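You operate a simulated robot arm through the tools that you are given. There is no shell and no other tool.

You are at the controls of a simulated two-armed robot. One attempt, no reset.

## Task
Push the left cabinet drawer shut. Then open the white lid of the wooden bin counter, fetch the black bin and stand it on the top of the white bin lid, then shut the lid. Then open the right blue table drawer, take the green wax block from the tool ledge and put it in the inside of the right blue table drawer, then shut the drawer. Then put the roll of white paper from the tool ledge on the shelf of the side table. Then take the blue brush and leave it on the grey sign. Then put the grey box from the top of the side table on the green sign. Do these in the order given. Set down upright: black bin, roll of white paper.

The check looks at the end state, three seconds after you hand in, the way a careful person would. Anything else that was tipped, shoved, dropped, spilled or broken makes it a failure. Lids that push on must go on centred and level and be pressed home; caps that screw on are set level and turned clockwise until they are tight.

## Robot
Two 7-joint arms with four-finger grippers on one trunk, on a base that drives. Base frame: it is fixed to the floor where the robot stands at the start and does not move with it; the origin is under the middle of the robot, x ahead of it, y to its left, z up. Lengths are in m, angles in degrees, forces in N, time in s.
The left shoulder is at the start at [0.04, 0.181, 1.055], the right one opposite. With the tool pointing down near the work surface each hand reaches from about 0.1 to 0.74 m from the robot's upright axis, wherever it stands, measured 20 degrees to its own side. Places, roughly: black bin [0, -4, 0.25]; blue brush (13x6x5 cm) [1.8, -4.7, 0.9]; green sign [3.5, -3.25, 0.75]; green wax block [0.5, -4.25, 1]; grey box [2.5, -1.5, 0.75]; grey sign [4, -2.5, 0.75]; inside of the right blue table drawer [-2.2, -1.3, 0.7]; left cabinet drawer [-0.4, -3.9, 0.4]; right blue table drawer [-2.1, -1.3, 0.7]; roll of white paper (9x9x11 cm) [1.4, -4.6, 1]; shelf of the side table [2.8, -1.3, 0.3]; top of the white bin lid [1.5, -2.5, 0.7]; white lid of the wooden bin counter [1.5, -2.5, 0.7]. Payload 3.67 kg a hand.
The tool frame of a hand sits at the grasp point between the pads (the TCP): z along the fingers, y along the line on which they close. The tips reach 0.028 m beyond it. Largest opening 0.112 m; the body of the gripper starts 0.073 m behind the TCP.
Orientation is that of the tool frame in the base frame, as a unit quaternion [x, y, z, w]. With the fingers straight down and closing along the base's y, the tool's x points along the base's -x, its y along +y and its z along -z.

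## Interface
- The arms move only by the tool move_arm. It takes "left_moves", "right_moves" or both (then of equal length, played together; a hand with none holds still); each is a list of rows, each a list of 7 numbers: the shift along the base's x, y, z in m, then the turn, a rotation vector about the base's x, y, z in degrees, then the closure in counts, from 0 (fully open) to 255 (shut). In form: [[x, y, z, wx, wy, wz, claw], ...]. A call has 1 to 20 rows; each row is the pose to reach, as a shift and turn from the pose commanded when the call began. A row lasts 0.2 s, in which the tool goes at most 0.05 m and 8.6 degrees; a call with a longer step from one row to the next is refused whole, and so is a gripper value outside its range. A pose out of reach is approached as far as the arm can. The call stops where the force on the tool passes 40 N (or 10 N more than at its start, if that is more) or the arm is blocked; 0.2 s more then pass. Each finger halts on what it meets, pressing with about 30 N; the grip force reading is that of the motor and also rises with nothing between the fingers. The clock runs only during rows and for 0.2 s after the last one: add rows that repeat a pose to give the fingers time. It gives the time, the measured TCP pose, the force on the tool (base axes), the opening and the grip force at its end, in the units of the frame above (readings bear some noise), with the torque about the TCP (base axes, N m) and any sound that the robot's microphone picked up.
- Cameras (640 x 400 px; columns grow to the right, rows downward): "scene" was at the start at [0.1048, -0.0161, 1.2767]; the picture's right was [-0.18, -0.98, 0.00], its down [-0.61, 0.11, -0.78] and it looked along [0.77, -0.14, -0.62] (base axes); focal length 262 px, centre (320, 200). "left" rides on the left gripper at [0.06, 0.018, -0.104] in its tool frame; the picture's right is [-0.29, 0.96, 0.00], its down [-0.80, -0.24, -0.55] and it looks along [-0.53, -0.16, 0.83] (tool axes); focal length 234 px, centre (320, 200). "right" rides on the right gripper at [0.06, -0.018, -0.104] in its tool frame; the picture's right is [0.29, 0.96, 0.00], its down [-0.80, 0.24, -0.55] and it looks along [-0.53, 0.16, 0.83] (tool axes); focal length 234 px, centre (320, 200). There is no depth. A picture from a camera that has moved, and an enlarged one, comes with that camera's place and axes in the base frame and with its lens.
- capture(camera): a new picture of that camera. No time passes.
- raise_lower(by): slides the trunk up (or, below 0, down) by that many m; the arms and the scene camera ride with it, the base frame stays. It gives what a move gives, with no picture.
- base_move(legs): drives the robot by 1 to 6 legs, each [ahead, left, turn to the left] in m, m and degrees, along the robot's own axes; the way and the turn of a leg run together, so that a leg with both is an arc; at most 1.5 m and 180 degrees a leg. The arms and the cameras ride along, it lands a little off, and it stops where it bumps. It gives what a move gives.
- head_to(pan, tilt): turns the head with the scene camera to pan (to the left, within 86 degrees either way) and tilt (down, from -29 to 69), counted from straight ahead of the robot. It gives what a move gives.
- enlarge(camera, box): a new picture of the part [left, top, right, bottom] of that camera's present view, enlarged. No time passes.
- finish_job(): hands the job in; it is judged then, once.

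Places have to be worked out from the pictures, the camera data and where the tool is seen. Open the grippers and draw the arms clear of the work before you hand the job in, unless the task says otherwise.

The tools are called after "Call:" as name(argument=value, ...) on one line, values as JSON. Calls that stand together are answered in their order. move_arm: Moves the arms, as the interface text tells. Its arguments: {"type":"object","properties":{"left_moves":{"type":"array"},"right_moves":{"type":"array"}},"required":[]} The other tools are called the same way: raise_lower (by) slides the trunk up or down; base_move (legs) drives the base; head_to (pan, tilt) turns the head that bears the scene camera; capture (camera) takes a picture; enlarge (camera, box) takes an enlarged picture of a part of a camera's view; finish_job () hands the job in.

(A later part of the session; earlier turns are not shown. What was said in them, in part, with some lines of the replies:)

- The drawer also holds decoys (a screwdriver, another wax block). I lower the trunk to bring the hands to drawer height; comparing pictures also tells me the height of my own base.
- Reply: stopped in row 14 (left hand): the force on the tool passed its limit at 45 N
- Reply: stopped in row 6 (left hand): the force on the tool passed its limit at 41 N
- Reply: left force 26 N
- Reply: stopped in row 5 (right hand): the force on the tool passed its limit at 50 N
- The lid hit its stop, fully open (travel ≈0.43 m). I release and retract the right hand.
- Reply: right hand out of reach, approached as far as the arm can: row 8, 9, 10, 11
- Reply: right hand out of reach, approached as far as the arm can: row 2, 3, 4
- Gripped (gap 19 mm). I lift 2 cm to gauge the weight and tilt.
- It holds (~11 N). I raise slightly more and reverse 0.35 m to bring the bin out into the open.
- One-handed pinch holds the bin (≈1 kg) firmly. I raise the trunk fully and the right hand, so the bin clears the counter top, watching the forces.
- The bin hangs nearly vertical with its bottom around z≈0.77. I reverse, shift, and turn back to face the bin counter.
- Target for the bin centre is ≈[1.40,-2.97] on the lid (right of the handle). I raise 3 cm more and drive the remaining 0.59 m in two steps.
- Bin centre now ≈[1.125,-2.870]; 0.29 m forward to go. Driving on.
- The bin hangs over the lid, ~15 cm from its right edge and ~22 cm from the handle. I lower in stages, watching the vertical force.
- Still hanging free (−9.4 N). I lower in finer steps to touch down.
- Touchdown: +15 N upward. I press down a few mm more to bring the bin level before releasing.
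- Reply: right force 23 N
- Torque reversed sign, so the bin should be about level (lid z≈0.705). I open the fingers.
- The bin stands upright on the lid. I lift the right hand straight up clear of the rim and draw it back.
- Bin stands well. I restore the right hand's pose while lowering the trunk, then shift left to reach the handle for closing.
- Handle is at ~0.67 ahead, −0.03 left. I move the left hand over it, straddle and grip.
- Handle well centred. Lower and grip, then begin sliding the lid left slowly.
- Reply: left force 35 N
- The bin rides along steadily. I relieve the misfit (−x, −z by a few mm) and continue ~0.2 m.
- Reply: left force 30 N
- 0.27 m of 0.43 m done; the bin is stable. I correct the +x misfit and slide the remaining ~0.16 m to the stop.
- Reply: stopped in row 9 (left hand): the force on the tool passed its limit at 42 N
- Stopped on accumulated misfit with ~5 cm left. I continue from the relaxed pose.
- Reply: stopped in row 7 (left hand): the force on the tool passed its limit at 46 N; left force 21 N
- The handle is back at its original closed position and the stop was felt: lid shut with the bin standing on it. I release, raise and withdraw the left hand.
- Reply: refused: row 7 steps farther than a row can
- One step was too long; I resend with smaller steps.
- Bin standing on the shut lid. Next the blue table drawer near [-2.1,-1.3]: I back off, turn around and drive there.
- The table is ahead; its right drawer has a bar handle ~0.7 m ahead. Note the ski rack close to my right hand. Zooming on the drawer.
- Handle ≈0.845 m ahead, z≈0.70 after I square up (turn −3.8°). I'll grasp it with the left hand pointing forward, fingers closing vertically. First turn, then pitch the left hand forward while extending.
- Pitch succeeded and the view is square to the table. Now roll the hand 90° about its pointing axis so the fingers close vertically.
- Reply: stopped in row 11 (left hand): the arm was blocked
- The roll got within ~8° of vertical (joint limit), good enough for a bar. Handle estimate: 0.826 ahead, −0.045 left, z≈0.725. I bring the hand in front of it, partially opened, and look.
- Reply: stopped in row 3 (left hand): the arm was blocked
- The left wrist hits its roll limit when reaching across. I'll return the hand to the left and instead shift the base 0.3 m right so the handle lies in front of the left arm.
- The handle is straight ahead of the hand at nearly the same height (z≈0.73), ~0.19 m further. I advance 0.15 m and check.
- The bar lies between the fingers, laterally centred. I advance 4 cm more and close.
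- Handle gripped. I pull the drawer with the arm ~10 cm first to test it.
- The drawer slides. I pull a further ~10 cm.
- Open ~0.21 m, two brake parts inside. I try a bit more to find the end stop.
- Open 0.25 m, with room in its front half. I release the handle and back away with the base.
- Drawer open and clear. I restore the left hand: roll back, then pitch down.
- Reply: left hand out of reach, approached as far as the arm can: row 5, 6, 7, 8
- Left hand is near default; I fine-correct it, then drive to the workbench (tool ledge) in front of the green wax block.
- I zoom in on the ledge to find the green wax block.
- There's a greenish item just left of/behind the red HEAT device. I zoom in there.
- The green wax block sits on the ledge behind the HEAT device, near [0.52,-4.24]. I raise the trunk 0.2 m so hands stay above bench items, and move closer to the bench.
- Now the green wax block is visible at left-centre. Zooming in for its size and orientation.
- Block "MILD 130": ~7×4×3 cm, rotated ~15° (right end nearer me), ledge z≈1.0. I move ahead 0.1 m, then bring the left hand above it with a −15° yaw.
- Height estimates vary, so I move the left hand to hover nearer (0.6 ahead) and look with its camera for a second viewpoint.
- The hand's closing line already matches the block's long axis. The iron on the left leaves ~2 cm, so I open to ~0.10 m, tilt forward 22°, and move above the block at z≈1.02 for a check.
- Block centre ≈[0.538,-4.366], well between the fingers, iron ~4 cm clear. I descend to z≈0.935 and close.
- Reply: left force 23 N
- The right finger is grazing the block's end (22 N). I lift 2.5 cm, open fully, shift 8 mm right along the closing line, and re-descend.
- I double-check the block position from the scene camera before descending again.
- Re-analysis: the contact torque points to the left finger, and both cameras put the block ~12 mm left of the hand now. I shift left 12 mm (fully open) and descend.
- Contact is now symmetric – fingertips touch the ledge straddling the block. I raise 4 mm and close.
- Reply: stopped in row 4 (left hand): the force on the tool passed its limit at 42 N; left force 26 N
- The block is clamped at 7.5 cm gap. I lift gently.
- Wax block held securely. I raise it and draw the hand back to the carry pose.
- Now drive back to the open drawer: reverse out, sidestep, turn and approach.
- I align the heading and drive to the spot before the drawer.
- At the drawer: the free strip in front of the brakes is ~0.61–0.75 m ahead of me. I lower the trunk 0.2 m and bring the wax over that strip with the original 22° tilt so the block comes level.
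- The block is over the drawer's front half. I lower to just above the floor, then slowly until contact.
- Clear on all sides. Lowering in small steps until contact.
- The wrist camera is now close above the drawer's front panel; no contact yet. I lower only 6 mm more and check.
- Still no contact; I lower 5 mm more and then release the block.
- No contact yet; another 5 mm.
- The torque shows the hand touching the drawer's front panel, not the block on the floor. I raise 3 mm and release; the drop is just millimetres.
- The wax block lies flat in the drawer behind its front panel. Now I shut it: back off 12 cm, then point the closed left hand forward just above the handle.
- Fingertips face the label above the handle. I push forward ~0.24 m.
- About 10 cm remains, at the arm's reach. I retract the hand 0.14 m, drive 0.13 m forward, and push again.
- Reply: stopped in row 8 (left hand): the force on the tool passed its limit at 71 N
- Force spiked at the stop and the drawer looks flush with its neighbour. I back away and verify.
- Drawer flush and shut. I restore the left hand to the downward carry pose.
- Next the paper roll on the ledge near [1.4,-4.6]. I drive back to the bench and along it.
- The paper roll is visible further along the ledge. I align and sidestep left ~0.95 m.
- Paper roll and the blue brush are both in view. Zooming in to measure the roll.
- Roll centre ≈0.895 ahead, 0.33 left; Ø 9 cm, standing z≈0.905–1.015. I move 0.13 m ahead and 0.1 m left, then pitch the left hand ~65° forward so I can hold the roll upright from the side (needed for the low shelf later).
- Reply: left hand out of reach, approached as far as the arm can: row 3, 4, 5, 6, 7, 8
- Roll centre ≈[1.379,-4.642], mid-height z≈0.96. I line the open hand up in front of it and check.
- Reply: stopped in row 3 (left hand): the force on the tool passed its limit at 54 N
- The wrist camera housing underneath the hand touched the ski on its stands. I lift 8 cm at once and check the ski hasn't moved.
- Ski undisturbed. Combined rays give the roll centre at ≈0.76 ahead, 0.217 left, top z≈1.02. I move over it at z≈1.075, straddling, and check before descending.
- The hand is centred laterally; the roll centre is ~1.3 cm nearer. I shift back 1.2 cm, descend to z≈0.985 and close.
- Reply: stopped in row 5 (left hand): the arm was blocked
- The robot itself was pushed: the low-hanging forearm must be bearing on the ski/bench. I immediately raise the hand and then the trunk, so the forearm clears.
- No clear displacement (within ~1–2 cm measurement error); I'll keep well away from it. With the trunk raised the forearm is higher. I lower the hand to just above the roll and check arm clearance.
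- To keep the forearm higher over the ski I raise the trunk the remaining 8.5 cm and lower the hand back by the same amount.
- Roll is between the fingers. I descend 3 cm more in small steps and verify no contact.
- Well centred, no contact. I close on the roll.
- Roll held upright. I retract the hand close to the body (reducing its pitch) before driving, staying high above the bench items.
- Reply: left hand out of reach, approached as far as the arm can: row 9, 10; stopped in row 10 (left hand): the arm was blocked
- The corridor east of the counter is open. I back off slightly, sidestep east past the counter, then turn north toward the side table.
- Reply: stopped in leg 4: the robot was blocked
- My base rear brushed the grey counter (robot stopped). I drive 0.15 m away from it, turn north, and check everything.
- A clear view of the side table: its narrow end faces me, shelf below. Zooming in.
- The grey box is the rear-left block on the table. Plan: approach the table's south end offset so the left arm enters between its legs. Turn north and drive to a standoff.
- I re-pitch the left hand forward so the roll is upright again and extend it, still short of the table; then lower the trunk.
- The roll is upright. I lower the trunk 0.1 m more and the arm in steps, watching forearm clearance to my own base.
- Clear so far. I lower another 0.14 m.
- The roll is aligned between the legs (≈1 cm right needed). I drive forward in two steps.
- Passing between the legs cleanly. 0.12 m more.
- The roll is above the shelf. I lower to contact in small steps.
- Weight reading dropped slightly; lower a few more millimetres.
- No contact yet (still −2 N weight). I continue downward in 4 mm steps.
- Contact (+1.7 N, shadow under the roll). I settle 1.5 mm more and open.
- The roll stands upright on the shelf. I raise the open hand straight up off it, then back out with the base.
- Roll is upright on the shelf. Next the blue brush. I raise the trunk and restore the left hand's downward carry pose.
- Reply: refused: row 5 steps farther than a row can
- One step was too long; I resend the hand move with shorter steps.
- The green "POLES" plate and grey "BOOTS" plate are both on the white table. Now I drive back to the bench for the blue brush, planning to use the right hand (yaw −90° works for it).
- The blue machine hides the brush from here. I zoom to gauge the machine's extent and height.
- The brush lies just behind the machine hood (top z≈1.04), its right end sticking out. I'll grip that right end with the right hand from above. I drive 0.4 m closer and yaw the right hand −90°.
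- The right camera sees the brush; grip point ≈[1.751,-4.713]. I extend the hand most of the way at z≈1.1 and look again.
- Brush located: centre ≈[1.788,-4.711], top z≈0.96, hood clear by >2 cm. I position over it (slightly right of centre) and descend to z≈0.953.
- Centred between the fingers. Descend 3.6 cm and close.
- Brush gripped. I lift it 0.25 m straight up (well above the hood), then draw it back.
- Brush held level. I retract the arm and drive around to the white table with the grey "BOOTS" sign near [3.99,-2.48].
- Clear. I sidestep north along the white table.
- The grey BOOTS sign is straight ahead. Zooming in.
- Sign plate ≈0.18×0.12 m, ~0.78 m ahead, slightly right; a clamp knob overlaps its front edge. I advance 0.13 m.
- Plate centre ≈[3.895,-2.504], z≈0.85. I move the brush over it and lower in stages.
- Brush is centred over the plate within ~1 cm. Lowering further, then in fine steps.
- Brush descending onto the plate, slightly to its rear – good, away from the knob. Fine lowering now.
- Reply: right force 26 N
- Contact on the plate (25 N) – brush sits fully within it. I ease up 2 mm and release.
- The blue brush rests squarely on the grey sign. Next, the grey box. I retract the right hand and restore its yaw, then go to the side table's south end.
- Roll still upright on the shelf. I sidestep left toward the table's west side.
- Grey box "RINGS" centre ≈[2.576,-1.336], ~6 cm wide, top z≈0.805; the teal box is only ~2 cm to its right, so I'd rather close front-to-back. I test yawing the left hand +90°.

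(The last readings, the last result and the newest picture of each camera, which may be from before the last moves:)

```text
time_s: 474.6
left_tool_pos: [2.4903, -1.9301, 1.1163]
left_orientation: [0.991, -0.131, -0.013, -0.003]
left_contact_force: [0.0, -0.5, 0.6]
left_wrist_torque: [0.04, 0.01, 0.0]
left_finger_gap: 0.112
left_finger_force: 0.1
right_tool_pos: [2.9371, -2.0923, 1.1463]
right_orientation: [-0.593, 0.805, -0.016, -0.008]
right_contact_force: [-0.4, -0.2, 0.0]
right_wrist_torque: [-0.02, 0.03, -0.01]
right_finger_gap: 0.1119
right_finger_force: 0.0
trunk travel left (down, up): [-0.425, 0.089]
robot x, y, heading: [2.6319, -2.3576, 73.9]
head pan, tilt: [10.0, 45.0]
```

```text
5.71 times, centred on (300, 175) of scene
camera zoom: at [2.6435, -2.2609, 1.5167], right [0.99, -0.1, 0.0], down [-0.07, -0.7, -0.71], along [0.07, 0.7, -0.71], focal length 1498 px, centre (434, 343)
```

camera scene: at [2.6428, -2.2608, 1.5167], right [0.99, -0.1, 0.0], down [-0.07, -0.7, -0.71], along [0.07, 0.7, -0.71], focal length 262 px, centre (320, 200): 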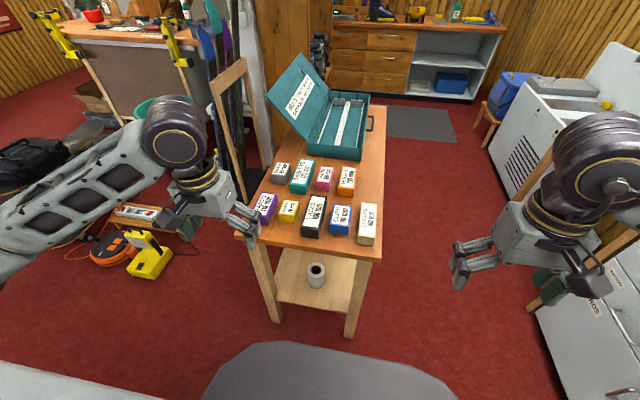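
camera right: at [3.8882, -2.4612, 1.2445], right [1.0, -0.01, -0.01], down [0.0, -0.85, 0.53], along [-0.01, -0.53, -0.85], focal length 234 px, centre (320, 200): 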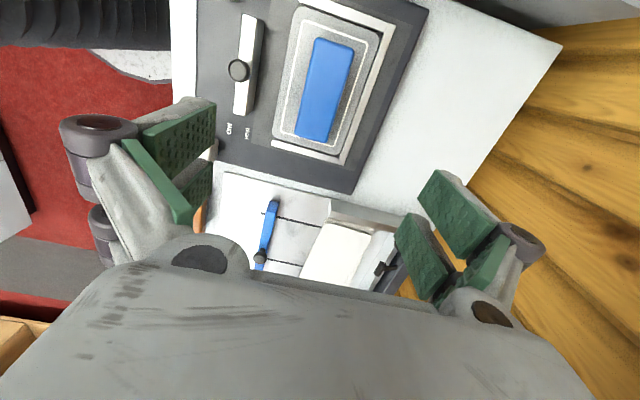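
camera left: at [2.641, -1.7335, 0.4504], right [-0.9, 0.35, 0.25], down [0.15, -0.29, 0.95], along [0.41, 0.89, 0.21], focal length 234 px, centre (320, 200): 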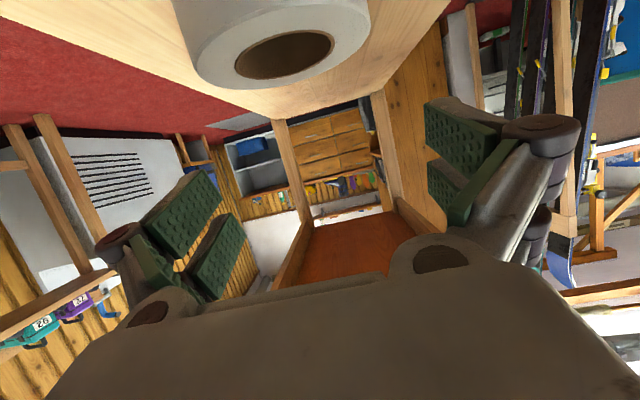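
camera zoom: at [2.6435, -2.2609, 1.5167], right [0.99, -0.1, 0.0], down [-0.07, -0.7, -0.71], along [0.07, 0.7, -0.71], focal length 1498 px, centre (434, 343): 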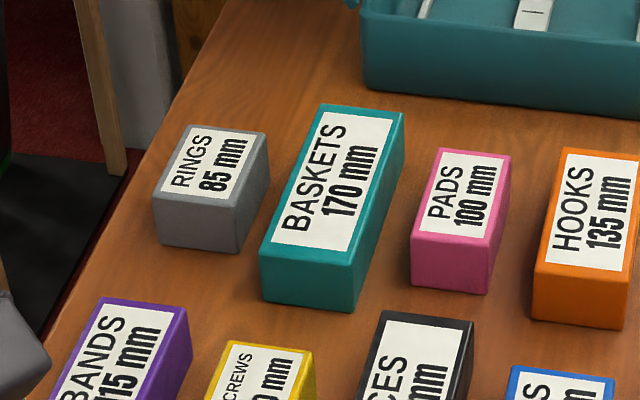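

Yaw +90° works. The box is 6.5×8.8 cm aligned with my heading; I'll grip it front-to-back. I advance to the table (legs ~0.42 m ahead) and lower the trunk 0.15 m.

Call:
base_move(legs=[[0.18, 0.04, 0]])

Call:
raise_lower(by=-0.15)

Call:
capture(camera="scene")

Call:
capture(camera="left")

```text
time_s: 476.1
left_tool_pos: [2.5019, -1.7447, 1.117]
left_orientation: [0.991, -0.132, -0.012, -0.005]
left_contact_force: [0.8, -0.7, -0.7]
left_wrist_torque: [0.03, -0.01, 0.0]
left_finger_gap: 0.1117
left_finger_force: 0.1
right_tool_pos: [2.9498, -1.9081, 1.1463]
right_orientation: [-0.593, 0.805, -0.016, -0.007]
right_contact_force: [-0.6, -0.1, -0.8]
right_wrist_torque: [0.01, 0.02, -0.03]
right_finger_gap: 0.112
right_finger_force: 0.0
trunk travel left (down, up): [-0.425, 0.089]
robot x, y, heading: [2.6435, -2.1758, 73.7]
head pan, tilt: [10.0, 45.0]
```

```text
time_s: 477.9
left_tool_pos: [2.5022, -1.7435, 0.9656]
left_orientation: [0.991, -0.132, -0.013, -0.005]
left_contact_force: [-0.9, 0.2, 0.0]
left_wrist_torque: [0.0, 0.03, 0.0]
left_finger_gap: 0.1122
left_finger_force: 0.1
right_tool_pos: [2.9516, -1.9087, 0.9968]
right_orientation: [-0.593, 0.805, -0.017, -0.007]
right_contact_force: [0.3, 0.0, 0.0]
right_wrist_torque: [0.0, -0.02, 0.03]
right_finger_gap: 0.112
right_finger_force: 0.1
trunk travel left (down, up): [-0.275, 0.239]
robot x, y, heading: [2.6427, -2.1759, 73.9]
head pan, tilt: [10.0, 45.0]
```

```text
taken
camera scene: at [2.6555, -2.0759, 1.3668], right [0.99, -0.11, 0.0], down [-0.07, -0.7, -0.71], along [0.07, 0.7, -0.71], focal length 262 px, centre (320, 200)
```

scene: 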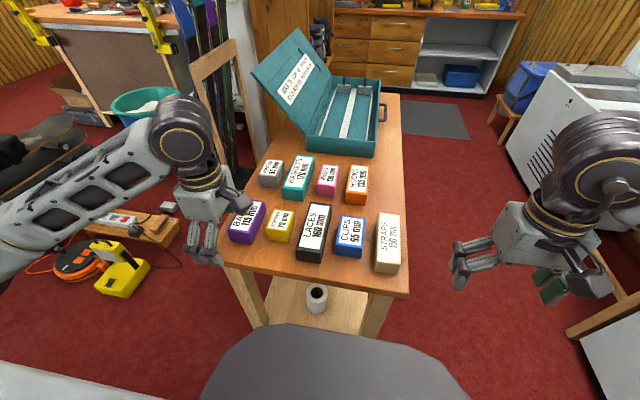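

```text
taken
camera left: at [2.5583, -1.7787, 1.0683], right [-0.53, -0.85, 0.0], down [-0.69, 0.43, 0.58], along [-0.49, 0.3, -0.82], focal length 234 px, centre (320, 200)
```

left: 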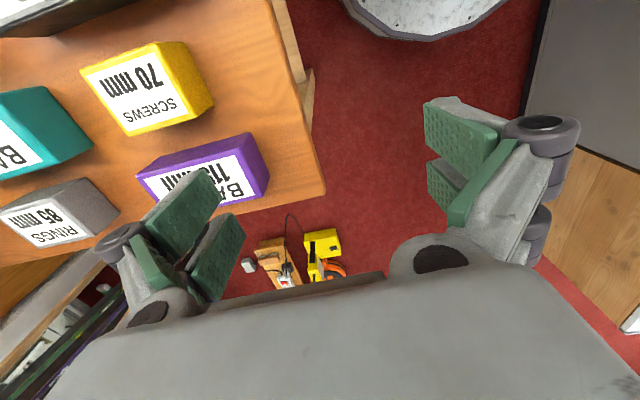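

I extend the left hand over the grey box at z≈0.96 with a 12° forward tilt and look.

Call:
move_arm(left_moves=[[0.008, 0.044, 0, 0, 0, 0, 0], [0.0155, 0.088, 0, 0, 0, 0, 0], [0.023, 0.132, 0, 1.9, -0.6, 0, 0], [0.031, 0.176, 0, 3.8, -1.1, 0, 0], [0.0385, 0.22, 0, 5.8, -1.7, 0, 0], [0.046, 0.264, 0, 7.7, -2.2, 0, 0], [0.054, 0.308, 0, 9.6, -2.8, 0, 0], [0.0617, 0.352, 0, 11.5, -3.3, 0, 0], [0.067, 0.385, 0, 11.5, -3.3, 0, 0]])

Call:
capture(camera="left")

Call:
capture(camera="scene")

```text
time_s: 479.9
left_tool_pos: [2.5707, -1.3581, 0.964]
left_orientation: [0.986, -0.13, 0.002, -0.107]
left_contact_force: [0.4, 0.2, 0.4]
left_wrist_torque: [-0.02, -0.02, -0.01]
left_finger_gap: 0.1121
left_finger_force: 0.0
right_tool_pos: [2.9527, -1.907, 0.9954]
right_orientation: [-0.592, 0.805, -0.016, -0.008]
right_contact_force: [0.3, 0.8, -0.2]
right_wrist_torque: [-0.05, 0.0, -0.01]
right_finger_gap: 0.1121
right_finger_force: 0.1
trunk travel left (down, up): [-0.275, 0.239]
robot x, y, heading: [2.6401, -2.1734, 73.9]
head pan, tilt: [10.0, 45.0]
```

```text
taken
camera left: at [2.6203, -1.4125, 1.0603], right [-0.52, -0.83, -0.2], down [-0.73, 0.32, 0.61], along [-0.44, 0.46, -0.77], focal length 234 px, centre (320, 200)
```

left: 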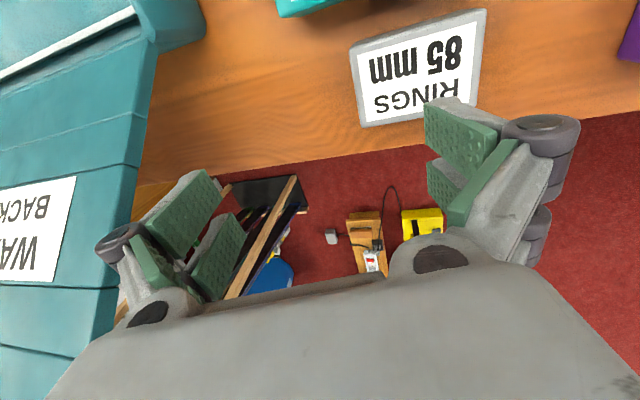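

```text
taken
camera scene: at [2.6564, -2.0753, 1.3667], right [0.99, -0.1, 0.0], down [-0.07, -0.7, -0.71], along [0.07, 0.7, -0.71], focal length 262 px, centre (320, 200)
```

scene: 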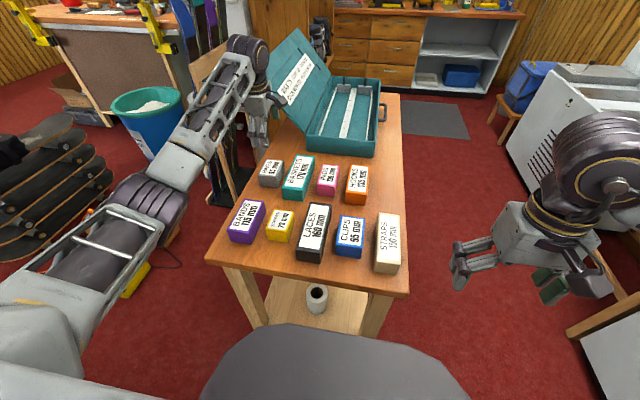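

Triangulating both views: box top z≈0.864, centre ≈[2.577,-1.423] – closer than assumed, so no tilt is needed. I straighten the hand and centre above it.

Call:
move_arm(left_moves=[[0.003, -0.033, 0, -5.8, 1.7, 0, 0], [0.0063, -0.065, 0, -11.5, 3.3, 0, 0], [0.0063, -0.065, -0.03, -11.5, 3.3, 0, 0]])

Call:
capture(camera="left")

Call:
enlarge(camera="scene", box=[200, 80, 340, 240])

```text
time_s: 480.7
left_tool_pos: [2.576, -1.4244, 0.934]
left_orientation: [0.991, -0.132, -0.012, -0.002]
left_contact_force: [-0.1, 0.4, -0.3]
left_wrist_torque: [-0.02, 0.02, 0.03]
left_finger_gap: 0.112
left_finger_force: 0.1
right_tool_pos: [2.9519, -1.9078, 0.9957]
right_orientation: [-0.592, 0.805, -0.017, -0.008]
right_contact_force: [0.2, -0.2, -0.4]
right_wrist_torque: [0.0, -0.01, -0.02]
right_finger_gap: 0.1121
right_finger_force: 0.0
trunk travel left (down, up): [-0.275, 0.239]
robot x, y, heading: [2.6421, -2.1785, 74.1]
head pan, tilt: [10.0, 45.0]
```

```text
taken
camera left: at [2.6322, -1.4581, 1.037], right [-0.53, -0.85, 0.01], down [-0.69, 0.44, 0.57], along [-0.49, 0.3, -0.82], focal length 234 px, centre (320, 200)
```

left: 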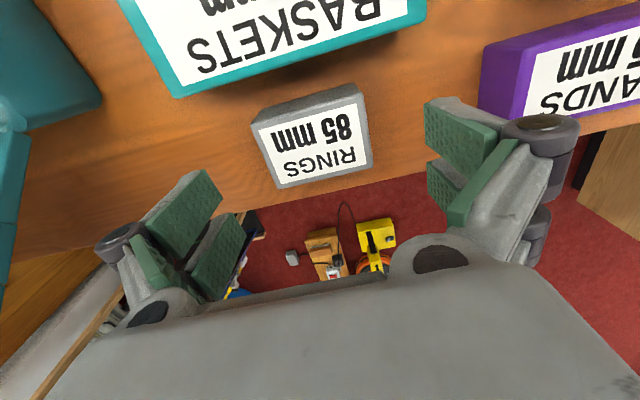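

```text
2.50 times, centred on (270, 160) of scene
camera zoom: at [2.656, -2.0747, 1.3666], right [0.99, -0.1, 0.0], down [-0.07, -0.7, -0.71], along [0.07, 0.7, -0.71], focal length 655 px, centre (445, 300)
```

zoom: 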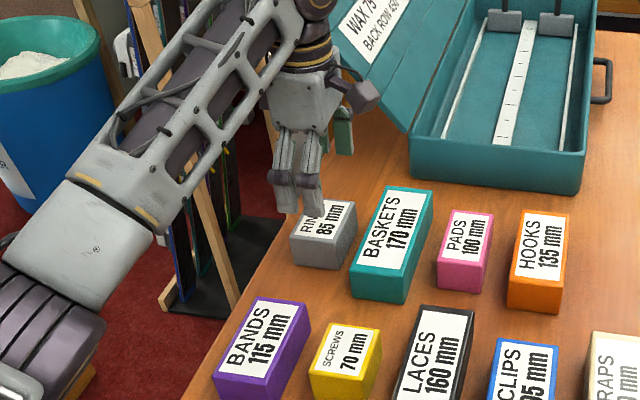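

The hand is centred and aligned with the box. Descend to z≈0.848 and close.

Call:
move_arm(left_moves=[[-0.001, 0.001, -0.03, 0, 0, 0, 0], [-0.001, 0.001, -0.06, 0, 0, 0, 0], [-0.001, 0.001, -0.078, 0, 0, 0, 0], [-0.001, 0.001, -0.086, 0, 0, 0, 0]])

Call:
capture(camera="left")

```text
time_s: 481.7
left_tool_pos: [2.5769, -1.4222, 0.85]
left_orientation: [0.991, -0.133, -0.012, -0.004]
left_contact_force: [0.8, 0.4, -0.6]
left_wrist_torque: [-0.01, -0.02, -0.04]
left_finger_gap: 0.1121
left_finger_force: 0.1
right_tool_pos: [2.9508, -1.9077, 0.9966]
right_orientation: [-0.592, 0.805, -0.016, -0.008]
right_contact_force: [0.0, -0.3, 0.3]
right_wrist_torque: [-0.02, -0.01, 0.02]
right_finger_gap: 0.112
right_finger_force: 0.1
trunk travel left (down, up): [-0.275, 0.239]
robot x, y, heading: [2.6407, -2.1785, 74.2]
head pan, tilt: [10.0, 45.0]
```

```text
taken
camera left: at [2.6318, -1.457, 0.9521], right [-0.53, -0.85, 0.0], down [-0.69, 0.43, 0.57], along [-0.49, 0.3, -0.82], focal length 234 px, centre (320, 200)
```

left: 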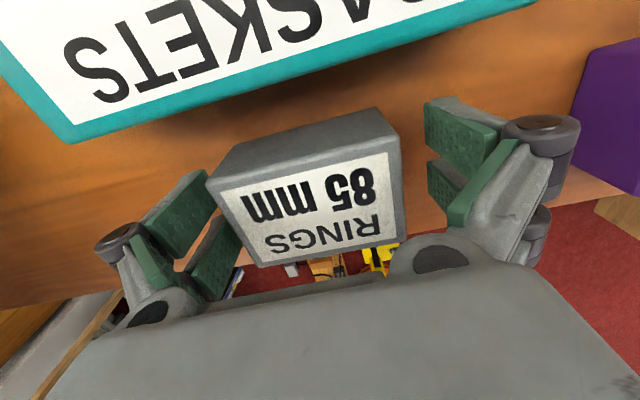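

Box lies between the pads with >1 cm each side. Closing.

Call:
move_arm(left_moves=[[0, 0, 0, 0, 0, 0, 60], [0, 0, 0, 0, 0, 0, 150], [0, 0, 0.002, 0, 0, 0, 255], [0, 0, 0.002, 0, 0, 0, 255]])

Call:
move_arm(left_moves=[[0, 0, 0.02, 0, 0, 0, 255], [0, 0, 0.06, 0, 0, 0, 255], [0, 0, 0.1, 0, 0, 0, 255], [0, 0, 0.14, 0, 0, 0, 255]])

Call:
capture(camera="left")

Call:
capture(camera="scene")

```text
time_s: 482.7
left_tool_pos: [2.5763, -1.4232, 0.8526]
left_orientation: [0.991, -0.132, -0.013, -0.004]
left_contact_force: [0.4, 0.2, 0.9]
left_wrist_torque: [0.02, 0.01, -0.02]
left_finger_gap: 0.0848
left_finger_force: 29.8
right_tool_pos: [2.9508, -1.9071, 0.9965]
right_orientation: [-0.592, 0.805, -0.016, -0.008]
right_contact_force: [1.4, 0.4, 0.3]
right_wrist_torque: [-0.05, 0.02, 0.01]
right_finger_gap: 0.112
right_finger_force: 0.2
trunk travel left (down, up): [-0.275, 0.239]
robot x, y, heading: [2.6408, -2.1738, 74.2]
head pan, tilt: [10.0, 45.0]
```

```text
time_s: 483.7
left_tool_pos: [2.575, -1.4248, 0.9906]
left_orientation: [0.991, -0.132, -0.012, -0.003]
left_contact_force: [0.3, -0.1, -1.2]
left_wrist_torque: [0.01, 0.02, -0.01]
left_finger_gap: 0.0847
left_finger_force: 29.6
right_tool_pos: [2.951, -1.9093, 0.9967]
right_orientation: [-0.593, 0.805, -0.016, -0.007]
right_contact_force: [0.1, -0.5, -0.4]
right_wrist_torque: [0.04, -0.01, -0.02]
right_finger_gap: 0.1116
right_finger_force: 0.0
trunk travel left (down, up): [-0.275, 0.239]
robot x, y, heading: [2.6391, -2.1745, 74.1]
head pan, tilt: [10.0, 45.0]
```

```text
taken
camera left: at [2.6315, -1.4582, 1.093], right [-0.53, -0.85, 0.0], down [-0.69, 0.43, 0.58], along [-0.49, 0.3, -0.82], focal length 234 px, centre (320, 200)
```

left: 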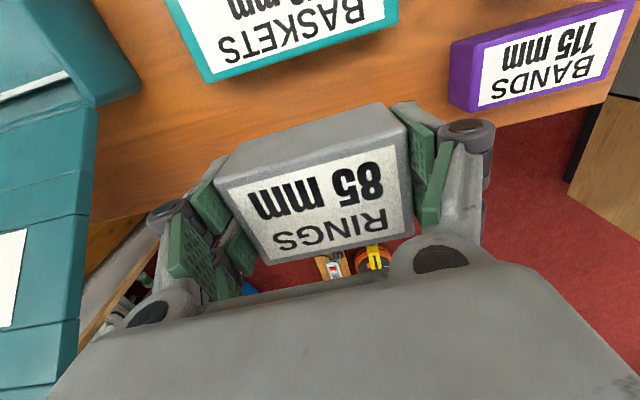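

```text
taken
camera scene: at [2.6561, -2.0766, 1.3668], right [0.99, -0.11, 0.0], down [-0.07, -0.7, -0.71], along [0.07, 0.7, -0.71], focal length 262 px, centre (320, 200)
```

scene: 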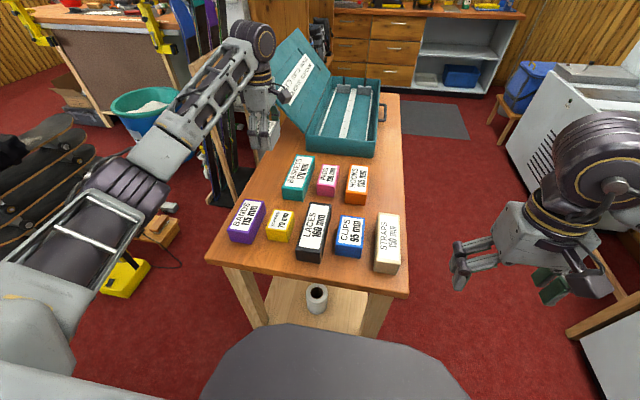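

Grey box held (85 mm gap). I raise and retract it, then drive to the green POLES sign at ≈[3.63,-3.21].

Call:
move_arm(left_moves=[[0, 0, 0.04, 0, 0, 0, 255], [-0.006, -0.02, 0.08, 0, 0, 0, 255], [-0.018, -0.062, 0.085, 0, 0, 0, 255], [-0.03, -0.105, 0.085, 0, 0, 0, 255], [-0.042, -0.148, 0.085, 0, 0, 0, 255], [-0.054, -0.191, 0.085, 0, 0, 0, 255], [-0.066, -0.234, 0.085, 0, 0, 0, 255], [-0.078, -0.277, 0.085, 0, 0, 0, 255], [-0.088, -0.312, 0.085, 0, 0, 0, 255]])

Call:
base_move(legs=[[-0.3, -0.3, 0], [0, 0, -91.5], [0.1, -0.6, 0]])

Call:
head_to(pan=0, tilt=40)

Call:
capture(camera="scene")

```text
time_s: 485.7
left_tool_pos: [2.4874, -1.7375, 1.0755]
left_orientation: [0.991, -0.132, -0.013, -0.005]
left_contact_force: [-0.1, -0.8, -0.6]
left_wrist_torque: [0.0, 0.02, 0.01]
left_finger_gap: 0.0848
left_finger_force: 29.9
right_tool_pos: [2.9509, -1.9088, 0.9957]
right_orientation: [-0.592, 0.806, -0.016, -0.006]
right_contact_force: [0.5, 0.6, 0.7]
right_wrist_torque: [0.02, -0.02, 0.01]
right_finger_gap: 0.1121
right_finger_force: 0.1
trunk travel left (down, up): [-0.275, 0.239]
robot x, y, heading: [2.6407, -2.1789, 74.2]
head pan, tilt: [10.0, 45.0]
```

```text
time_s: 495.6
left_tool_pos: [3.2172, -3.0123, 1.0744]
left_orientation: [-0.602, 0.798, 0.007, 0.011]
left_contact_force: [-0.1, -0.4, -0.9]
left_wrist_torque: [0.02, 0.02, 0.0]
left_finger_gap: 0.0846
left_finger_force: 30.4
right_tool_pos: [3.0366, -3.4741, 0.9952]
right_orientation: [0.158, 0.987, -0.006, -0.017]
right_contact_force: [0.5, 0.4, 0.0]
right_wrist_torque: [-0.01, 0.0, 0.0]
right_finger_gap: 0.1122
right_finger_force: 0.0
trunk travel left (down, up): [-0.275, 0.239]
robot x, y, heading: [2.7733, -3.16, -16.8]
head pan, tilt: [10.0, 45.0]
```

```text
time_s: 496.4
left_tool_pos: [3.2158, -3.011, 1.075]
left_orientation: [-0.602, 0.798, 0.007, 0.011]
left_contact_force: [0.4, 0.7, -0.8]
left_wrist_torque: [-0.01, 0.0, 0.0]
left_finger_gap: 0.0847
left_finger_force: 29.9
right_tool_pos: [3.0382, -3.4731, 0.9963]
right_orientation: [0.157, 0.987, -0.007, -0.018]
right_contact_force: [-0.4, -0.6, -0.1]
right_wrist_torque: [0.0, -0.01, 0.01]
right_finger_gap: 0.1118
right_finger_force: 0.1
trunk travel left (down, up): [-0.275, 0.239]
robot x, y, heading: [2.775, -3.1581, -16.6]
head pan, tilt: [0.0, 40.0]
```

```text
taken
camera scene: at [2.8747, -3.1912, 1.374], right [-0.29, -0.96, 0.0], down [-0.62, 0.18, -0.77], along [0.73, -0.22, -0.64], focal length 262 px, centre (320, 200)
```

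scene: 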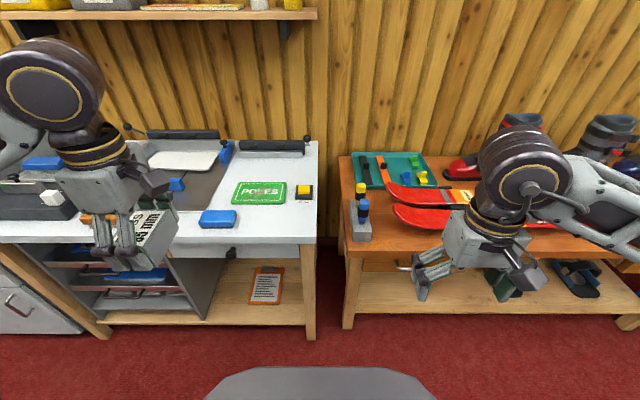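

The POLES sign is ahead-left with free space around; zooming for its outline before advancing 0.2 m.

Call:
base_move(legs=[[0.19, 0, -0.8]])

Call:
capture(camera="scene")

Call:
enlarge(camera="scene", box=[160, 170, 340, 310])

Call:
capture(camera="left")

```text
time_s: 498.0
left_tool_pos: [3.4015, -3.0725, 1.0745]
left_orientation: [-0.598, 0.802, 0.007, 0.012]
left_contact_force: [-0.6, 0.0, -1.7]
left_wrist_torque: [-0.01, 0.05, 0.0]
left_finger_gap: 0.0851
left_finger_force: 29.9
right_tool_pos: [3.2184, -3.5331, 0.9957]
right_orientation: [0.161, 0.987, -0.006, -0.016]
right_contact_force: [0.2, 0.1, 0.9]
right_wrist_torque: [0.02, 0.02, 0.0]
right_finger_gap: 0.1121
right_finger_force: 0.1
trunk travel left (down, up): [-0.275, 0.239]
robot x, y, heading: [2.9567, -3.2186, -17.3]
head pan, tilt: [0.0, 40.0]
```

```text
taken
camera scene: at [3.0578, -3.2485, 1.3739], right [-0.3, -0.95, 0.0], down [-0.61, 0.19, -0.77], along [0.73, -0.23, -0.64], focal length 262 px, centre (320, 200)
```

scene: 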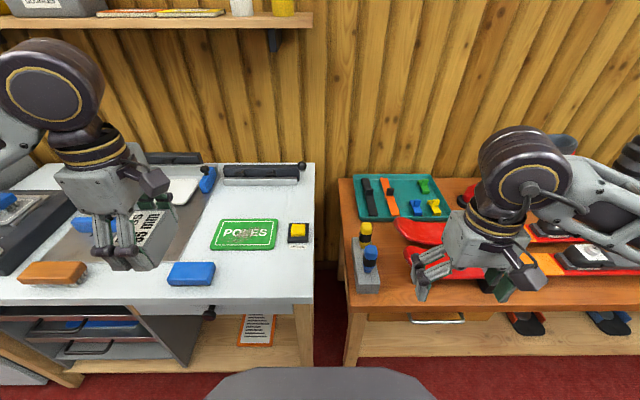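

```text
2.86 times, centred on (250, 240) of scene
camera zoom: at [3.0578, -3.2485, 1.3739], right [-0.3, -0.95, 0.0], down [-0.61, 0.19, -0.77], along [0.73, -0.23, -0.64], focal length 749 px, centre (520, 86)
```

zoom: 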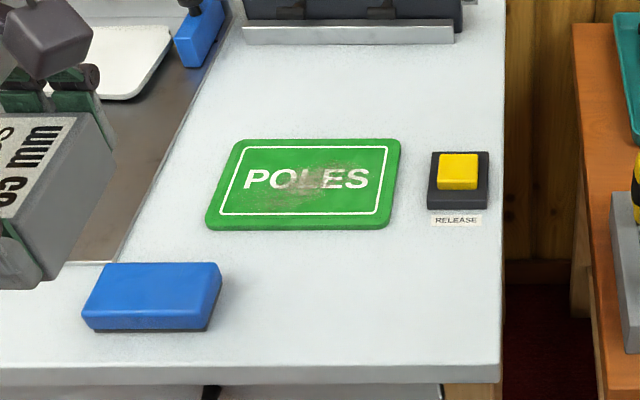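

```text
taken
camera left: at [3.3661, -3.1277, 1.1767], right [-0.84, 0.55, 0.0], down [0.45, 0.68, 0.58], along [0.31, 0.48, -0.82], focal length 234 px, centre (320, 200)
```

left: 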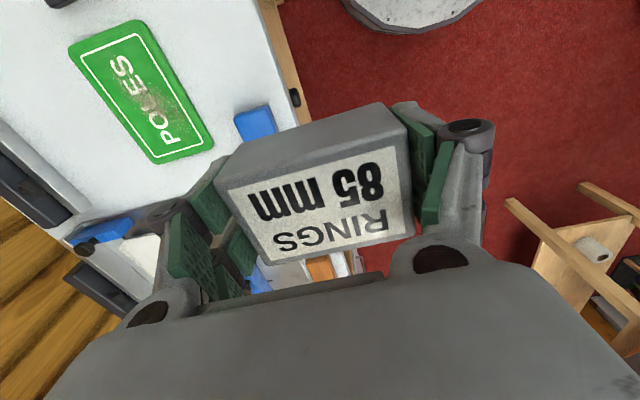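

Sign centre ≈[3.617,-3.203], surface z≈0.81; box fits with ~2 cm margins. I move the box above it and lower to z≈0.92 for a check.

Call:
move_arm(left_moves=[[0.036, -0.022, 0, 0, 0, 0, 255], [0.072, -0.0435, 0, 0, 0, 0, 255], [0.108, -0.065, 0, 0, 0, 0, 255], [0.144, -0.087, 0, 0, 0, 0, 255], [0.18, -0.109, 0, 0, 0, 0, 255], [0.2155, -0.1305, 0, 0, 0, 0, 255], [0.2155, -0.1305, -0.045, 0, 0, 0, 255], [0.2155, -0.1305, -0.09, 0, 0, 0, 255], [0.2155, -0.1305, -0.135, 0, 0, 0, 255], [0.2155, -0.1305, -0.16, 0, 0, 0, 255]])

Call:
enlarge(camera="scene", box=[160, 170, 340, 310])

Call:
capture(camera="left")

```text
time_s: 500.2
left_tool_pos: [3.6168, -3.2033, 0.9145]
left_orientation: [-0.598, 0.801, 0.005, 0.012]
left_contact_force: [-0.4, -0.7, -0.3]
left_wrist_torque: [-0.01, 0.06, 0.02]
left_finger_gap: 0.0849
left_finger_force: 30.3
right_tool_pos: [3.2184, -3.5312, 0.997]
right_orientation: [0.162, 0.987, -0.006, -0.018]
right_contact_force: [0.4, 0.5, 0.1]
right_wrist_torque: [0.03, 0.02, 0.03]
right_finger_gap: 0.1121
right_finger_force: 0.0
trunk travel left (down, up): [-0.275, 0.239]
robot x, y, heading: [2.9556, -3.2193, -17.3]
head pan, tilt: [0.0, 40.0]
```

```text
2.86 times, centred on (250, 240) of scene
camera zoom: at [3.0573, -3.248, 1.374], right [-0.3, -0.95, 0.0], down [-0.61, 0.19, -0.77], along [0.73, -0.23, -0.64], focal length 749 px, centre (520, 86)
```

zoom: 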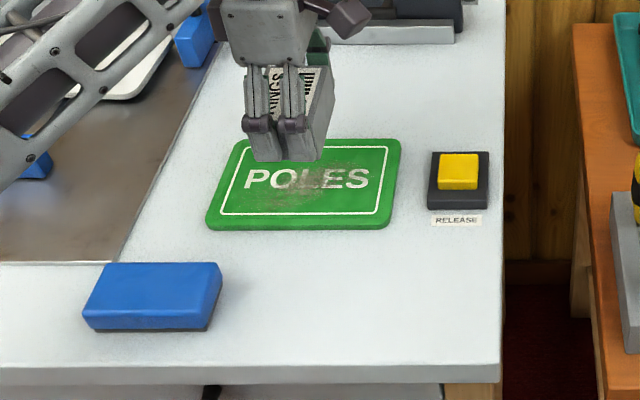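

```text
taken
camera left: at [3.581, -3.2584, 1.0166], right [-0.84, 0.55, 0.0], down [0.45, 0.68, 0.58], along [0.31, 0.48, -0.82], focal length 234 px, centre (320, 200)
```

left: 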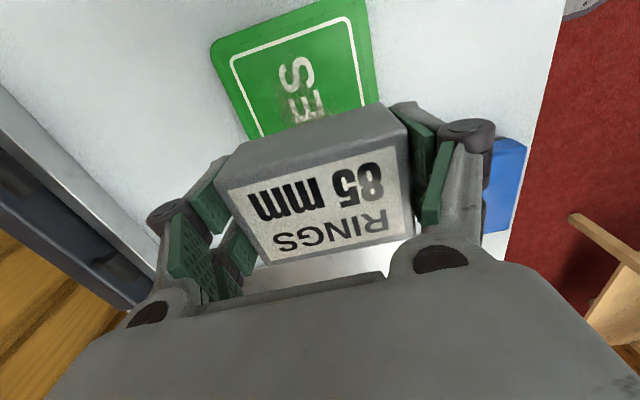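

The box will land close to centre; I shift 1.2 cm right and lower slowly to contact.

Call:
move_arm(left_moves=[[-0.0036, -0.0115, -0.02, 0, 0, 0, 255], [-0.0036, -0.0115, -0.04, 0, 0, 0, 255], [-0.0036, -0.0115, -0.05, 0, 0, 0, 255], [-0.0036, -0.0115, -0.055, 0, 0, 0, 255]])

Call:
enlarge(camera="scene", box=[160, 170, 340, 310])

```text
time_s: 501.2
left_tool_pos: [3.6131, -3.2153, 0.8591]
left_orientation: [-0.598, 0.801, 0.006, 0.011]
left_contact_force: [-0.1, 0.3, -1.1]
left_wrist_torque: [-0.04, 0.0, 0.0]
left_finger_gap: 0.0849
left_finger_force: 29.9
right_tool_pos: [3.2179, -3.5323, 0.9954]
right_orientation: [0.162, 0.987, -0.006, -0.018]
right_contact_force: [0.0, -0.3, 0.1]
right_wrist_torque: [-0.06, 0.03, -0.03]
right_finger_gap: 0.1122
right_finger_force: 0.1
trunk travel left (down, up): [-0.275, 0.239]
robot x, y, heading: [2.9565, -3.2145, -17.5]
head pan, tilt: [0.0, 40.0]
```

```text
2.86 times, centred on (250, 240) of scene
camera zoom: at [3.0572, -3.2484, 1.374], right [-0.3, -0.95, 0.0], down [-0.61, 0.19, -0.77], along [0.73, -0.23, -0.64], focal length 749 px, centre (520, 86)
```

zoom: 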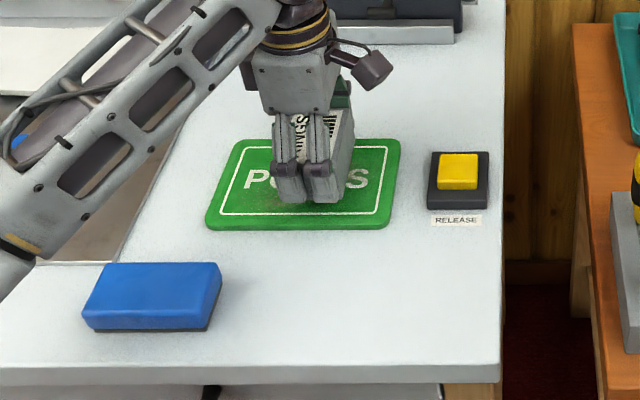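

Very well placed; a few more millimetres down until contact.

Call:
move_arm(left_moves=[[0, 0, -0.003, 0, 0, 0, 255], [0, 0, -0.006, 0, 0, 0, 255]])

```text
time_s: 501.8
left_tool_pos: [3.6129, -3.2147, 0.8544]
left_orientation: [-0.598, 0.801, 0.005, 0.012]
left_contact_force: [-0.2, -1.5, -0.1]
left_wrist_torque: [-0.04, 0.0, 0.02]
left_finger_gap: 0.0847
left_finger_force: 30.2
right_tool_pos: [3.2177, -3.5316, 0.9964]
right_orientation: [0.162, 0.987, -0.006, -0.016]
right_contact_force: [0.6, 0.2, -0.2]
right_wrist_torque: [0.0, 0.01, 0.02]
right_finger_gap: 0.1119
right_finger_force: 0.0
trunk travel left (down, up): [-0.275, 0.239]
robot x, y, heading: [2.9566, -3.2165, -17.4]
head pan, tilt: [0.0, 40.0]
```

Call:
move_arm(left_moves=[[0, 0, -0.003, 0, 0, 0, 255], [0, 0, -0.006, 0, 0, 0, 255]])

```text
time_s: 502.4
left_tool_pos: [3.6134, -3.2146, 0.8473]
left_orientation: [-0.598, 0.801, 0.005, 0.013]
left_contact_force: [-0.1, 0.2, -1.4]
left_wrist_torque: [-0.02, 0.01, 0.0]
left_finger_gap: 0.0849
left_finger_force: 30.1
right_tool_pos: [3.2175, -3.5334, 0.9957]
right_orientation: [0.162, 0.987, -0.006, -0.016]
right_contact_force: [-0.3, -0.4, -0.2]
right_wrist_torque: [-0.01, -0.02, 0.02]
right_finger_gap: 0.1121
right_finger_force: 0.1
trunk travel left (down, up): [-0.275, 0.239]
robot x, y, heading: [2.955, -3.2205, -17.4]
head pan, tilt: [0.0, 40.0]
```

Still hanging (−1.4 N). I continue in small steps.

Call:
move_arm(left_moves=[[0, 0, -0.003, 0, 0, 0, 255], [0, 0, -0.006, 0, 0, 0, 255]])

Call:
capture(camera="left")

Call:
enlarge(camera="scene", box=[210, 200, 310, 270])

```text
time_s: 503.0
left_tool_pos: [3.6124, -3.2144, 0.8413]
left_orientation: [-0.598, 0.801, 0.006, 0.012]
left_contact_force: [-0.4, -0.9, -1.0]
left_wrist_torque: [0.01, -0.02, -0.03]
left_finger_gap: 0.0847
left_finger_force: 30.1
right_tool_pos: [3.2178, -3.5311, 0.9963]
right_orientation: [0.162, 0.987, -0.006, -0.016]
right_contact_force: [0.0, -0.4, 0.3]
right_wrist_torque: [0.0, -0.06, -0.01]
right_finger_gap: 0.1122
right_finger_force: 0.0
trunk travel left (down, up): [-0.275, 0.239]
robot x, y, heading: [2.9573, -3.2183, -17.1]
head pan, tilt: [0.0, 40.0]
```

```text
taken
camera left: at [3.5772, -3.2699, 0.9442], right [-0.84, 0.55, 0.0], down [0.45, 0.68, 0.58], along [0.31, 0.48, -0.82], focal length 234 px, centre (320, 200)
```

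left: 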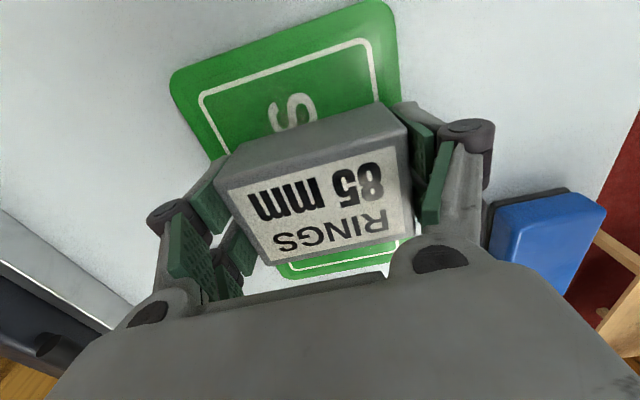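

```text
5.71 times, centred on (260, 235) of scene
camera zoom: at [3.0571, -3.2484, 1.374], right [-0.3, -0.95, 0.0], down [-0.61, 0.19, -0.77], along [0.73, -0.23, -0.64], focal length 1498 px, centre (663, 0)
```

zoom: 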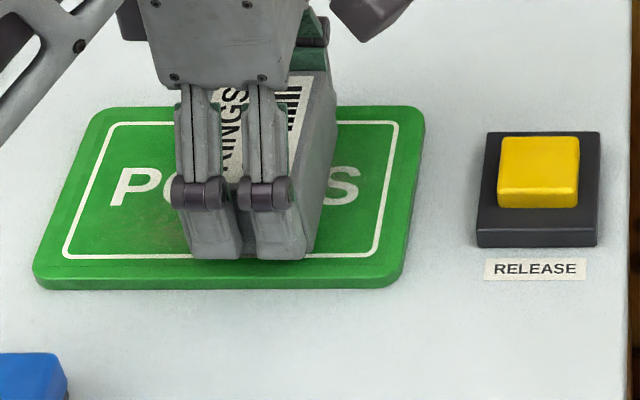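

Box is within the sign outline; I nudge 6 mm forward for centring and continue down to contact.

Call:
move_arm(left_moves=[[0.006, -0.002, -0.002, 0, 0, 0, 255], [0.006, -0.002, -0.006, 0, 0, 0, 255], [0.006, -0.002, -0.009, 0, 0, 0, 255]])

```text
time_s: 503.8
left_tool_pos: [3.6186, -3.2179, 0.837]
left_orientation: [-0.599, 0.801, 0.003, 0.013]
left_contact_force: [2.7, 0.0, 22.8]
left_wrist_torque: [0.04, -0.13, 0.38]
left_finger_gap: 0.0849
left_finger_force: 30.7
right_tool_pos: [3.2168, -3.5324, 0.9976]
right_orientation: [0.161, 0.987, -0.006, -0.017]
right_contact_force: [0.5, 0.7, 0.2]
right_wrist_torque: [-0.01, -0.04, -0.03]
right_finger_gap: 0.112
right_finger_force: 0.0
trunk travel left (down, up): [-0.275, 0.239]
robot x, y, heading: [2.953, -3.2155, -17.3]
head pan, tilt: [0.0, 40.0]
```

Contact (23 N). I ease off 3 mm and release, then lift straight up.

Call:
move_arm(left_moves=[[0, 0, 0.002, 0, 0, 0, 255], [0, 0, 0.002, 0, 0, 0, 150], [0, 0, 0.002, 0, 0, 0, 40], [0, 0, 0.002, 0, 0, 0, 0], [0, 0, 0.002, 0, 0, 0, 0]])

Call:
move_arm(left_moves=[[0, 0, 0.02, 0, 0, 0, 0], [0, 0, 0.05, 0, 0, 0, 0], [0, 0, 0.09, 0, 0, 0, 0], [0, 0, 0.135, 0, 0, 0, 0], [0, 0, 0.18, 0, 0, 0, 0], [0, 0, 0.22, 0, 0, 0, 0]])

Call:
capture(camera="left")

Call:
enlarge(camera="scene", box=[160, 170, 340, 310])

```text
time_s: 505.0
left_tool_pos: [3.6192, -3.2171, 0.8358]
left_orientation: [-0.598, 0.802, 0.006, 0.01]
left_contact_force: [-0.1, -0.2, -0.1]
left_wrist_torque: [0.0, 0.02, 0.0]
left_finger_gap: 0.1122
left_finger_force: 0.0
right_tool_pos: [3.2179, -3.5329, 0.9959]
right_orientation: [0.161, 0.987, -0.006, -0.017]
right_contact_force: [0.0, -0.4, -0.1]
right_wrist_torque: [0.04, 0.0, -0.04]
right_finger_gap: 0.1119
right_finger_force: 0.1
trunk travel left (down, up): [-0.275, 0.239]
robot x, y, heading: [2.9549, -3.2129, -17.3]
head pan, tilt: [0.0, 40.0]
```

```text
time_s: 506.4
left_tool_pos: [3.6153, -3.2173, 1.0557]
left_orientation: [-0.598, 0.801, 0.005, 0.012]
left_contact_force: [-0.4, 0.1, 0.3]
left_wrist_torque: [0.0, -0.01, -0.02]
left_finger_gap: 0.112
left_finger_force: 0.1
right_tool_pos: [3.2164, -3.5326, 0.9974]
right_orientation: [0.163, 0.987, -0.006, -0.016]
right_contact_force: [-0.1, -0.1, -0.3]
right_wrist_torque: [0.01, -0.01, 0.02]
right_finger_gap: 0.1117
right_finger_force: 0.0
trunk travel left (down, up): [-0.275, 0.239]
robot x, y, heading: [2.9568, -3.2169, -17.1]
head pan, tilt: [0.0, 40.0]
```

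```text
taken
camera left: at [3.5813, -3.2714, 1.1574], right [-0.84, 0.55, 0.0], down [0.45, 0.68, 0.58], along [0.31, 0.48, -0.82], focal length 234 px, centre (320, 200)
```

left: 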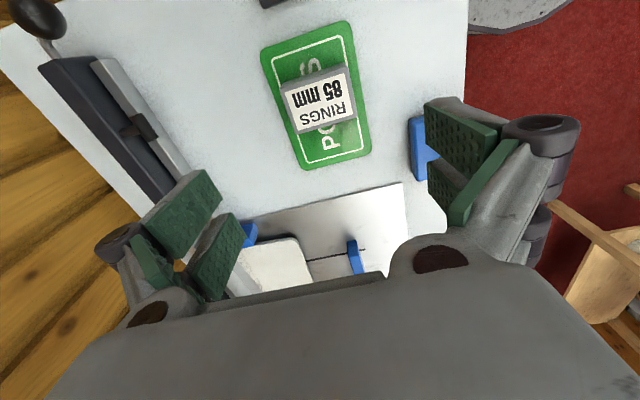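

```text
2.86 times, centred on (250, 240) of scene
camera zoom: at [3.0561, -3.2486, 1.3741], right [-0.3, -0.95, 0.0], down [-0.61, 0.19, -0.77], along [0.73, -0.23, -0.64], focal length 749 px, centre (520, 86)
```

zoom: 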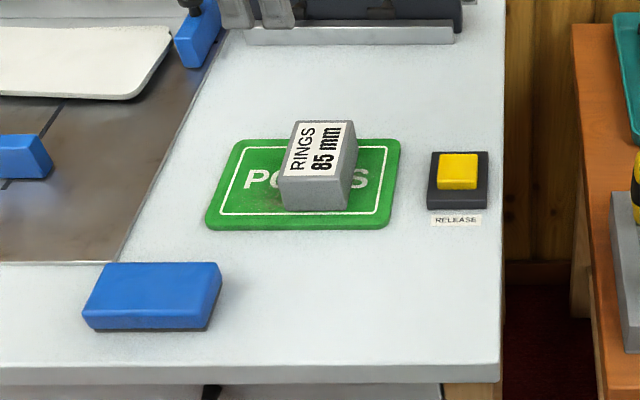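

Grey box sits on the green sign. I withdraw the left hand, back away from the table, and then verify the earlier results.

Call:
move_arm(left_moves=[[-0.043, 0.0135, 0.01, 0, 0, 0, 0], [-0.086, 0.027, 0.01, 0, 0, -8, 0], [-0.129, 0.0405, 0.01, 0, 0, -16, 0], [-0.172, 0.054, 0.01, 0, 0, -24, 0], [-0.215, 0.068, 0.01, 0, 0, -32, 0], [-0.2576, 0.081, 0.01, 0, 0, -40, 0], [-0.2576, 0.085, 0.01, 0, 0, -48, 0], [-0.2576, 0.09, 0.01, 0, 0, -56, 0], [-0.2576, 0.095, 0.01, 0, 0, -64, 0], [-0.2576, 0.1, 0.01, 0, 0, -72, 0], [-0.2576, 0.1, 0.01, 0, 0, -80, 0], [-0.2576, 0.1, 0.01, 0, 0, -88, 0]])

Call:
base_move(legs=[[-0.25, 0, 0], [0, 0, 85]])

Call:
head_to(pan=80, tilt=20)

Call:
capture(camera="scene")

Call:
head_to(pan=0, tilt=30)

Call:
capture(camera="scene")

```text
time_s: 509.0
left_tool_pos: [3.3593, -3.1162, 1.065]
left_orientation: [0.128, 0.992, -0.003, 0.012]
left_contact_force: [0.2, 0.1, 0.5]
left_wrist_torque: [-0.01, 0.02, 0.0]
left_finger_gap: 0.1118
left_finger_force: 0.0
right_tool_pos: [3.218, -3.5329, 0.9954]
right_orientation: [0.162, 0.987, -0.006, -0.017]
right_contact_force: [0.1, 1.0, 0.3]
right_wrist_torque: [0.03, 0.0, 0.03]
right_finger_gap: 0.1119
right_finger_force: 0.0
trunk travel left (down, up): [-0.275, 0.239]
robot x, y, heading: [2.957, -3.2139, -17.4]
head pan, tilt: [0.0, 40.0]
```

```text
time_s: 514.8
left_tool_pos: [2.6525, -2.7303, 1.0652]
left_orientation: [-0.578, 0.816, 0.006, 0.012]
left_contact_force: [-0.3, 0.0, -0.1]
left_wrist_torque: [0.0, -0.02, 0.03]
left_finger_gap: 0.1121
left_finger_force: 0.1
right_tool_pos: [3.0559, -2.9094, 0.995]
right_orientation: [-0.548, 0.836, -0.015, -0.008]
right_contact_force: [-0.6, 0.4, 0.1]
right_wrist_torque: [0.02, 0.02, -0.01]
right_finger_gap: 0.112
right_finger_force: 0.1
trunk travel left (down, up): [-0.275, 0.239]
robot x, y, heading: [2.7193, -3.1442, 67.6]
head pan, tilt: [0.0, 40.0]
```

```text
time_s: 516.4
left_tool_pos: [2.6537, -2.7324, 1.0658]
left_orientation: [-0.578, 0.816, 0.006, 0.012]
left_contact_force: [-0.3, -0.1, -0.4]
left_wrist_torque: [-0.04, 0.01, -0.01]
left_finger_gap: 0.1121
left_finger_force: 0.1
right_tool_pos: [3.0552, -2.9096, 0.9953]
right_orientation: [-0.548, 0.836, -0.016, -0.008]
right_contact_force: [0.0, 0.8, 0.1]
right_wrist_torque: [0.04, 0.01, 0.01]
right_finger_gap: 0.112
right_finger_force: 0.2
trunk travel left (down, up): [-0.275, 0.239]
robot x, y, heading: [2.7194, -3.1444, 67.5]
head pan, tilt: [80.0, 20.0]
```

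```text
taken
camera scene: at [2.6477, -3.0744, 1.4054], right [0.53, 0.85, 0.0], down [0.29, -0.18, -0.94], along [-0.8, 0.5, -0.34], focal length 262 px, centre (320, 200)
```

scene: 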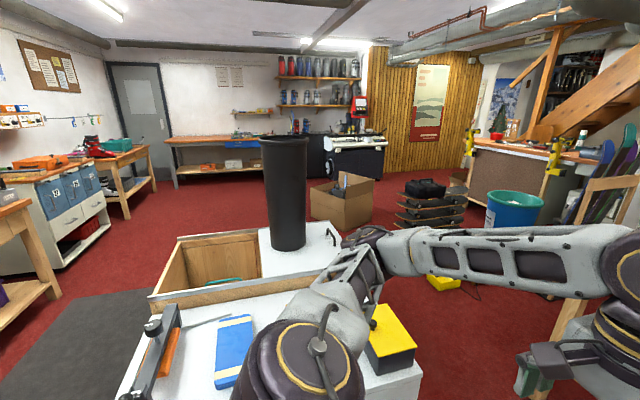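

```text
time_s: 517.9
left_tool_pos: [2.6536, -2.73, 1.0635]
left_orientation: [-0.578, 0.816, 0.007, 0.012]
left_contact_force: [-0.4, 0.2, 0.3]
left_wrist_torque: [-0.04, -0.03, 0.01]
left_finger_gap: 0.1119
left_finger_force: 0.0
right_tool_pos: [3.0552, -2.909, 0.9957]
right_orientation: [-0.548, 0.836, -0.016, -0.008]
right_contact_force: [0.2, -0.6, 0.4]
right_wrist_torque: [0.01, -0.01, 0.01]
right_finger_gap: 0.112
right_finger_force: 0.1
trunk travel left (down, up): [-0.275, 0.239]
robot x, y, heading: [2.7139, -3.1427, 67.7]
head pan, tilt: [0.0, 30.0]
```

```text
taken
camera scene: at [2.7605, -3.0402, 1.3894], right [0.93, -0.38, 0.0], down [-0.19, -0.46, -0.87], along [0.33, 0.8, -0.5], focal length 262 px, centre (320, 200)
```

scene: 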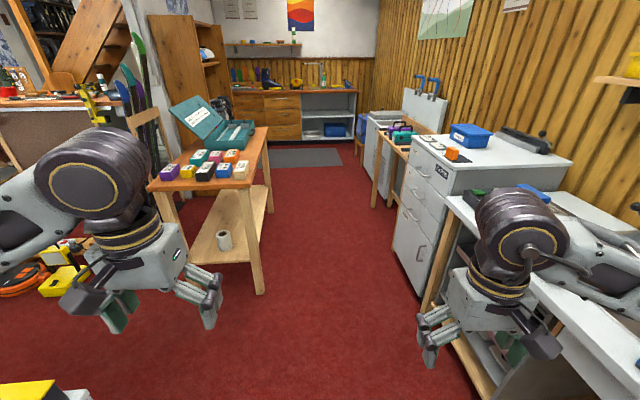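

All results check out: the black bin stands on the shut lid, the roll is upright on the shelf, the brush is on the grey sign, the grey box is on the green sign, and both drawers are shut. Grippers are open and the arms are clear, so I hand in the job.

Call:
finish_job()

```text
The job is handed in.
```

I handed the job in with all six tasks done in the order you gave. I don't have the check's result.

One thing may count against it: while reaching for the paper roll, my left hand touched the ski clamped on the workbench, and then my forearm leaned on something at the bench. I compared pictures afterwards, and the ski may have turned by about 1–2 cm. That is within my measuring error, so I left it alone.

| Task | End state |
|---|---|
| Left cabinet drawer | Pushed shut, flush with the drawer beside it |
| White lid and black bin | Lid slid open, bin stood upright on it, then slid back to its stop. The bin was still standing in the last pictures. |
| Right blue table drawer | Opened, green wax block placed inside behind the front panel, then shut flush |
| Roll of white paper | Standing upright on the side table shelf |
| Blue brush | Lying on the grey "BOOTS" sign |
| Grey box | On the green "POLES" sign |

My base also bumped the grey part of the bin counter once while turning. Nothing on it looked moved in the last pictures, though my arm hid part of the top.

The grippers are open and the arms are clear of the work.
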